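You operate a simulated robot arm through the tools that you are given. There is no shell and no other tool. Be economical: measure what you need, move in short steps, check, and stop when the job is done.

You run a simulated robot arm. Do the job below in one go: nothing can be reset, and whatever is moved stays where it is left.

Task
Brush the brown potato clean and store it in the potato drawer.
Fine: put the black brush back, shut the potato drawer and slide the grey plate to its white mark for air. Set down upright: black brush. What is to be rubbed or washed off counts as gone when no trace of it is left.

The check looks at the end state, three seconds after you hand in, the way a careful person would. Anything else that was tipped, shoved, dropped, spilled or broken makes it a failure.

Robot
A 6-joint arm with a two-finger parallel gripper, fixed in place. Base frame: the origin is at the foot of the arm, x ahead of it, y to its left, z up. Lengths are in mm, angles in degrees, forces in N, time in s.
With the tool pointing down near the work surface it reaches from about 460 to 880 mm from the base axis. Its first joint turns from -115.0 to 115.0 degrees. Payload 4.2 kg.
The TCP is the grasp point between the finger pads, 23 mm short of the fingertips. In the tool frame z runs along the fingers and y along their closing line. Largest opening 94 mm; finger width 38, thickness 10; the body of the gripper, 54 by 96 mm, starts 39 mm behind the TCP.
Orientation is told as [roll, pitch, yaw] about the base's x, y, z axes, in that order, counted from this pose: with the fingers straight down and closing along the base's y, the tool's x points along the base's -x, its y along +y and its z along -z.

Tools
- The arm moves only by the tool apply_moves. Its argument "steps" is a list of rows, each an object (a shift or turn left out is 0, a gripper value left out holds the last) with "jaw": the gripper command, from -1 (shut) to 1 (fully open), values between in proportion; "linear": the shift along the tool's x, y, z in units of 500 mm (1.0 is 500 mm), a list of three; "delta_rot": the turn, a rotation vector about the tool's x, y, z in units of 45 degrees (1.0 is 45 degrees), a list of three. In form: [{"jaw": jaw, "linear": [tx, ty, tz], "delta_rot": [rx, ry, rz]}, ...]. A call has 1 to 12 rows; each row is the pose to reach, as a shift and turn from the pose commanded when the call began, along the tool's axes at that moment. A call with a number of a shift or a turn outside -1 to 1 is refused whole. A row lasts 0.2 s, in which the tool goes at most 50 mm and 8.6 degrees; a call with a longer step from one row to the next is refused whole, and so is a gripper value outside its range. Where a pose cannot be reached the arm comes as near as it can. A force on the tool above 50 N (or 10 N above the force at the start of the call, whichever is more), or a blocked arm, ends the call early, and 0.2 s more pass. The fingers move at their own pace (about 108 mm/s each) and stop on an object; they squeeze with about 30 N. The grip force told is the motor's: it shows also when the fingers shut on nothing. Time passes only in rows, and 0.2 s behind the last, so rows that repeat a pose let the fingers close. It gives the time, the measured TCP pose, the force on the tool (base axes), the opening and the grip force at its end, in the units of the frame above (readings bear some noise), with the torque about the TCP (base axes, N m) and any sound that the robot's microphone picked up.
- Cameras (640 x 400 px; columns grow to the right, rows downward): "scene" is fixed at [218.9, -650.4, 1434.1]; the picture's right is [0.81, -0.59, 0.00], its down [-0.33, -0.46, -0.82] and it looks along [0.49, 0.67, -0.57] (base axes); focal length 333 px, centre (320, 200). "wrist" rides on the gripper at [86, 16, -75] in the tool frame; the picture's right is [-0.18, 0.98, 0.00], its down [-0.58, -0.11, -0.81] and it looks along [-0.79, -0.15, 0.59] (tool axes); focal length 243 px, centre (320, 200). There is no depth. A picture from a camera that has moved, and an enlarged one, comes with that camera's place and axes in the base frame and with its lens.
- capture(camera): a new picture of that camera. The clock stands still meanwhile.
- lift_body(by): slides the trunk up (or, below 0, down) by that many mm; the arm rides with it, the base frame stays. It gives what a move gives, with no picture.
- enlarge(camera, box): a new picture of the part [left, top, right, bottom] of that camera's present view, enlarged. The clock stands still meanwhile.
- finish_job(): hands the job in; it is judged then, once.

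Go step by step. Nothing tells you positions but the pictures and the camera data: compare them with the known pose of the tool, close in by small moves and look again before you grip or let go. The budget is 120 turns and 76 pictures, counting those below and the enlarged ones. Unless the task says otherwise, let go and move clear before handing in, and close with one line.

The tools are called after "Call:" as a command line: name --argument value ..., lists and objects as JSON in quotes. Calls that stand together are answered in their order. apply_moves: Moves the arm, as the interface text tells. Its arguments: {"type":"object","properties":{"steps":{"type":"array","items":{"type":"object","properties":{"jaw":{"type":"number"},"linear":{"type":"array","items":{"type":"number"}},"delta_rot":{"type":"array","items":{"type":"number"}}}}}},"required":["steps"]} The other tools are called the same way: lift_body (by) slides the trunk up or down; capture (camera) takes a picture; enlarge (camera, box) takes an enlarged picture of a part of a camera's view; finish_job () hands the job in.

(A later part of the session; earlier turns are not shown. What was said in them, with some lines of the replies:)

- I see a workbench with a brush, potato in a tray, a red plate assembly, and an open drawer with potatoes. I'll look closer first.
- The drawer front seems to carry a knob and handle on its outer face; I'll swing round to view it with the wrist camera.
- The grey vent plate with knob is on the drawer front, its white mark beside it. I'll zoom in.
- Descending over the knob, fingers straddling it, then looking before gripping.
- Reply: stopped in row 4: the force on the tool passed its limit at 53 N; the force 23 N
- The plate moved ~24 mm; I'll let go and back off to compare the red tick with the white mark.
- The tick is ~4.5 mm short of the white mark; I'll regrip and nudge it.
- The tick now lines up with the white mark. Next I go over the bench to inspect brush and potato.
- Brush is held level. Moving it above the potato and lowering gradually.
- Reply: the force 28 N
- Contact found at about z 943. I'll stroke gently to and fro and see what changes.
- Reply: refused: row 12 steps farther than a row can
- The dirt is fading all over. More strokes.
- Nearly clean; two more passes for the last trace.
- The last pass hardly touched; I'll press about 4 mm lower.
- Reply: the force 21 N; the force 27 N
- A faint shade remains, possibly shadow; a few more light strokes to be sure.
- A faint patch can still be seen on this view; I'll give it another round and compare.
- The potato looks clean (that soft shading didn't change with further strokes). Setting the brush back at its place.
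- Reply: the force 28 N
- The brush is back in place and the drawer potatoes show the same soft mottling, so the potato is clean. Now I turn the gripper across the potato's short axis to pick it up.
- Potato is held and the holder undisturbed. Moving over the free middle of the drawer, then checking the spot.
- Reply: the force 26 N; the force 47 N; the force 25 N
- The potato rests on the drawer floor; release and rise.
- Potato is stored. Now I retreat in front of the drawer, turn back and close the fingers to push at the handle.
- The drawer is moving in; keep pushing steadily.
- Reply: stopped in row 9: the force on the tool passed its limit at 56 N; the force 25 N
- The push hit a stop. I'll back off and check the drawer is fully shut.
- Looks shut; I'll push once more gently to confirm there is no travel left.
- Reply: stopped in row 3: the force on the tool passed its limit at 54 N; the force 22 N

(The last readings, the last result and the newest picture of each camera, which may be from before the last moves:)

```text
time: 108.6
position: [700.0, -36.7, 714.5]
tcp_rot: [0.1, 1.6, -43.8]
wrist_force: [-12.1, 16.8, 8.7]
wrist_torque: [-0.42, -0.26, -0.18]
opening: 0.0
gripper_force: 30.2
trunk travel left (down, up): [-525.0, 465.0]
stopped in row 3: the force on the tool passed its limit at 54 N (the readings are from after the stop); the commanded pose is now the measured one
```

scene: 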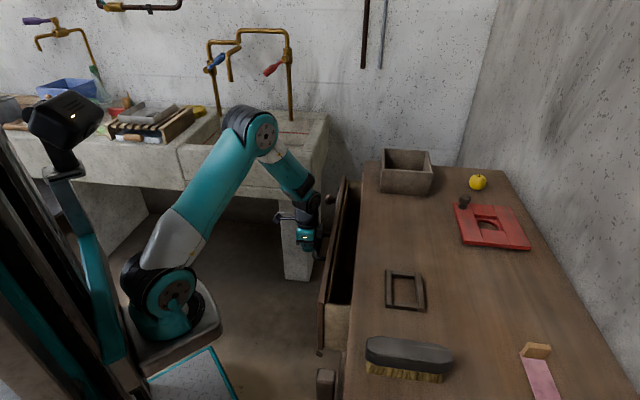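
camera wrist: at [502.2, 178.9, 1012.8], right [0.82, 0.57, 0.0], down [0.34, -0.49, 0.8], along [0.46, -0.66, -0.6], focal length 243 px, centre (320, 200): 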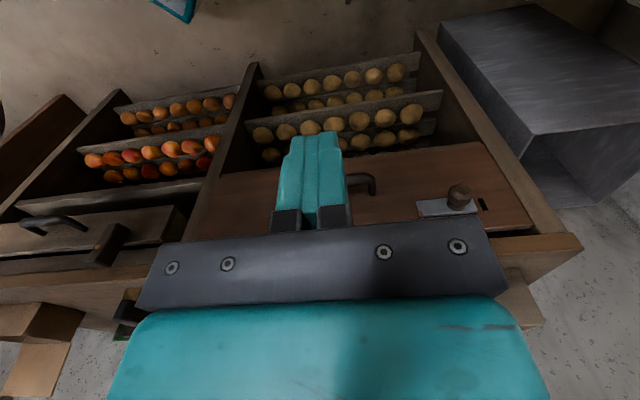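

Call:
apply_moves --steps '[{"linear": [0.04, 0, 0]}, {"linear": [0.12, 0, -0.02]}, {"linear": [0.2, 0, -0.08]}, {"linear": [0.28, 0, -0.14]}, {"linear": [0.36, 0, -0.2]}, {"linear": [0.42, 0, -0.26]}, {"linear": [0.48, 0, -0.33]}, {"linear": [0.5, 0, -0.41]}, {"linear": [0.5, 0, -0.5]}]'

Call:
capture --camera "scene"

Call:
capture --camera "wrist"

```text
time: 110.6
position: [525.2, 131.8, 965.5]
tcp_rot: [-0.1, 1.4, -44.1]
wrist_force: [-0.4, 0.8, 0.3]
wrist_torque: [0.0, 0.0, 0.05]
opening: 0.0
gripper_force: 30.4
trunk travel left (down, up): [-525.0, 465.0]
```

```text
7 pictures are left
```

scene: 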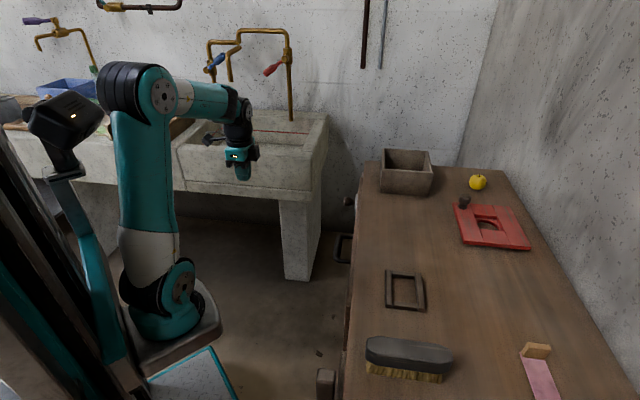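

```text
6 pictures are left
camera wrist: at [476.1, 203.7, 1044.5], right [0.82, 0.58, -0.01], down [0.36, -0.49, 0.79], along [0.45, -0.65, -0.61], focal length 243 px, centre (320, 200)
```

wrist: 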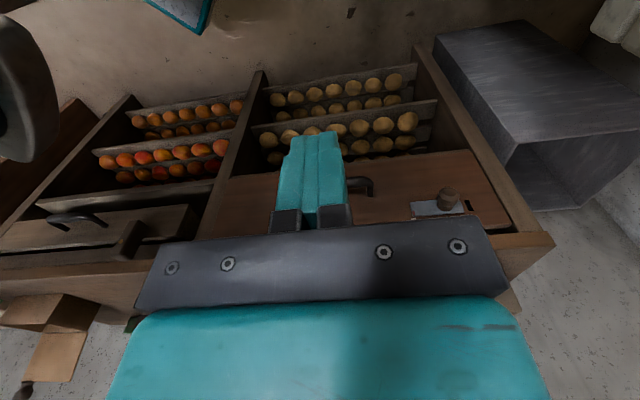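

Everything looks in order: the drawer is shut, the plate is on its mark, the brush is upright in its place, and the arm is clear.

Call:
finish_job

```text
The job is handed in.
```

The job is handed in. The potato is brushed clean and stored in the shut potato drawer, the brush is back upright in its place, and the grey plate is at its white mark.
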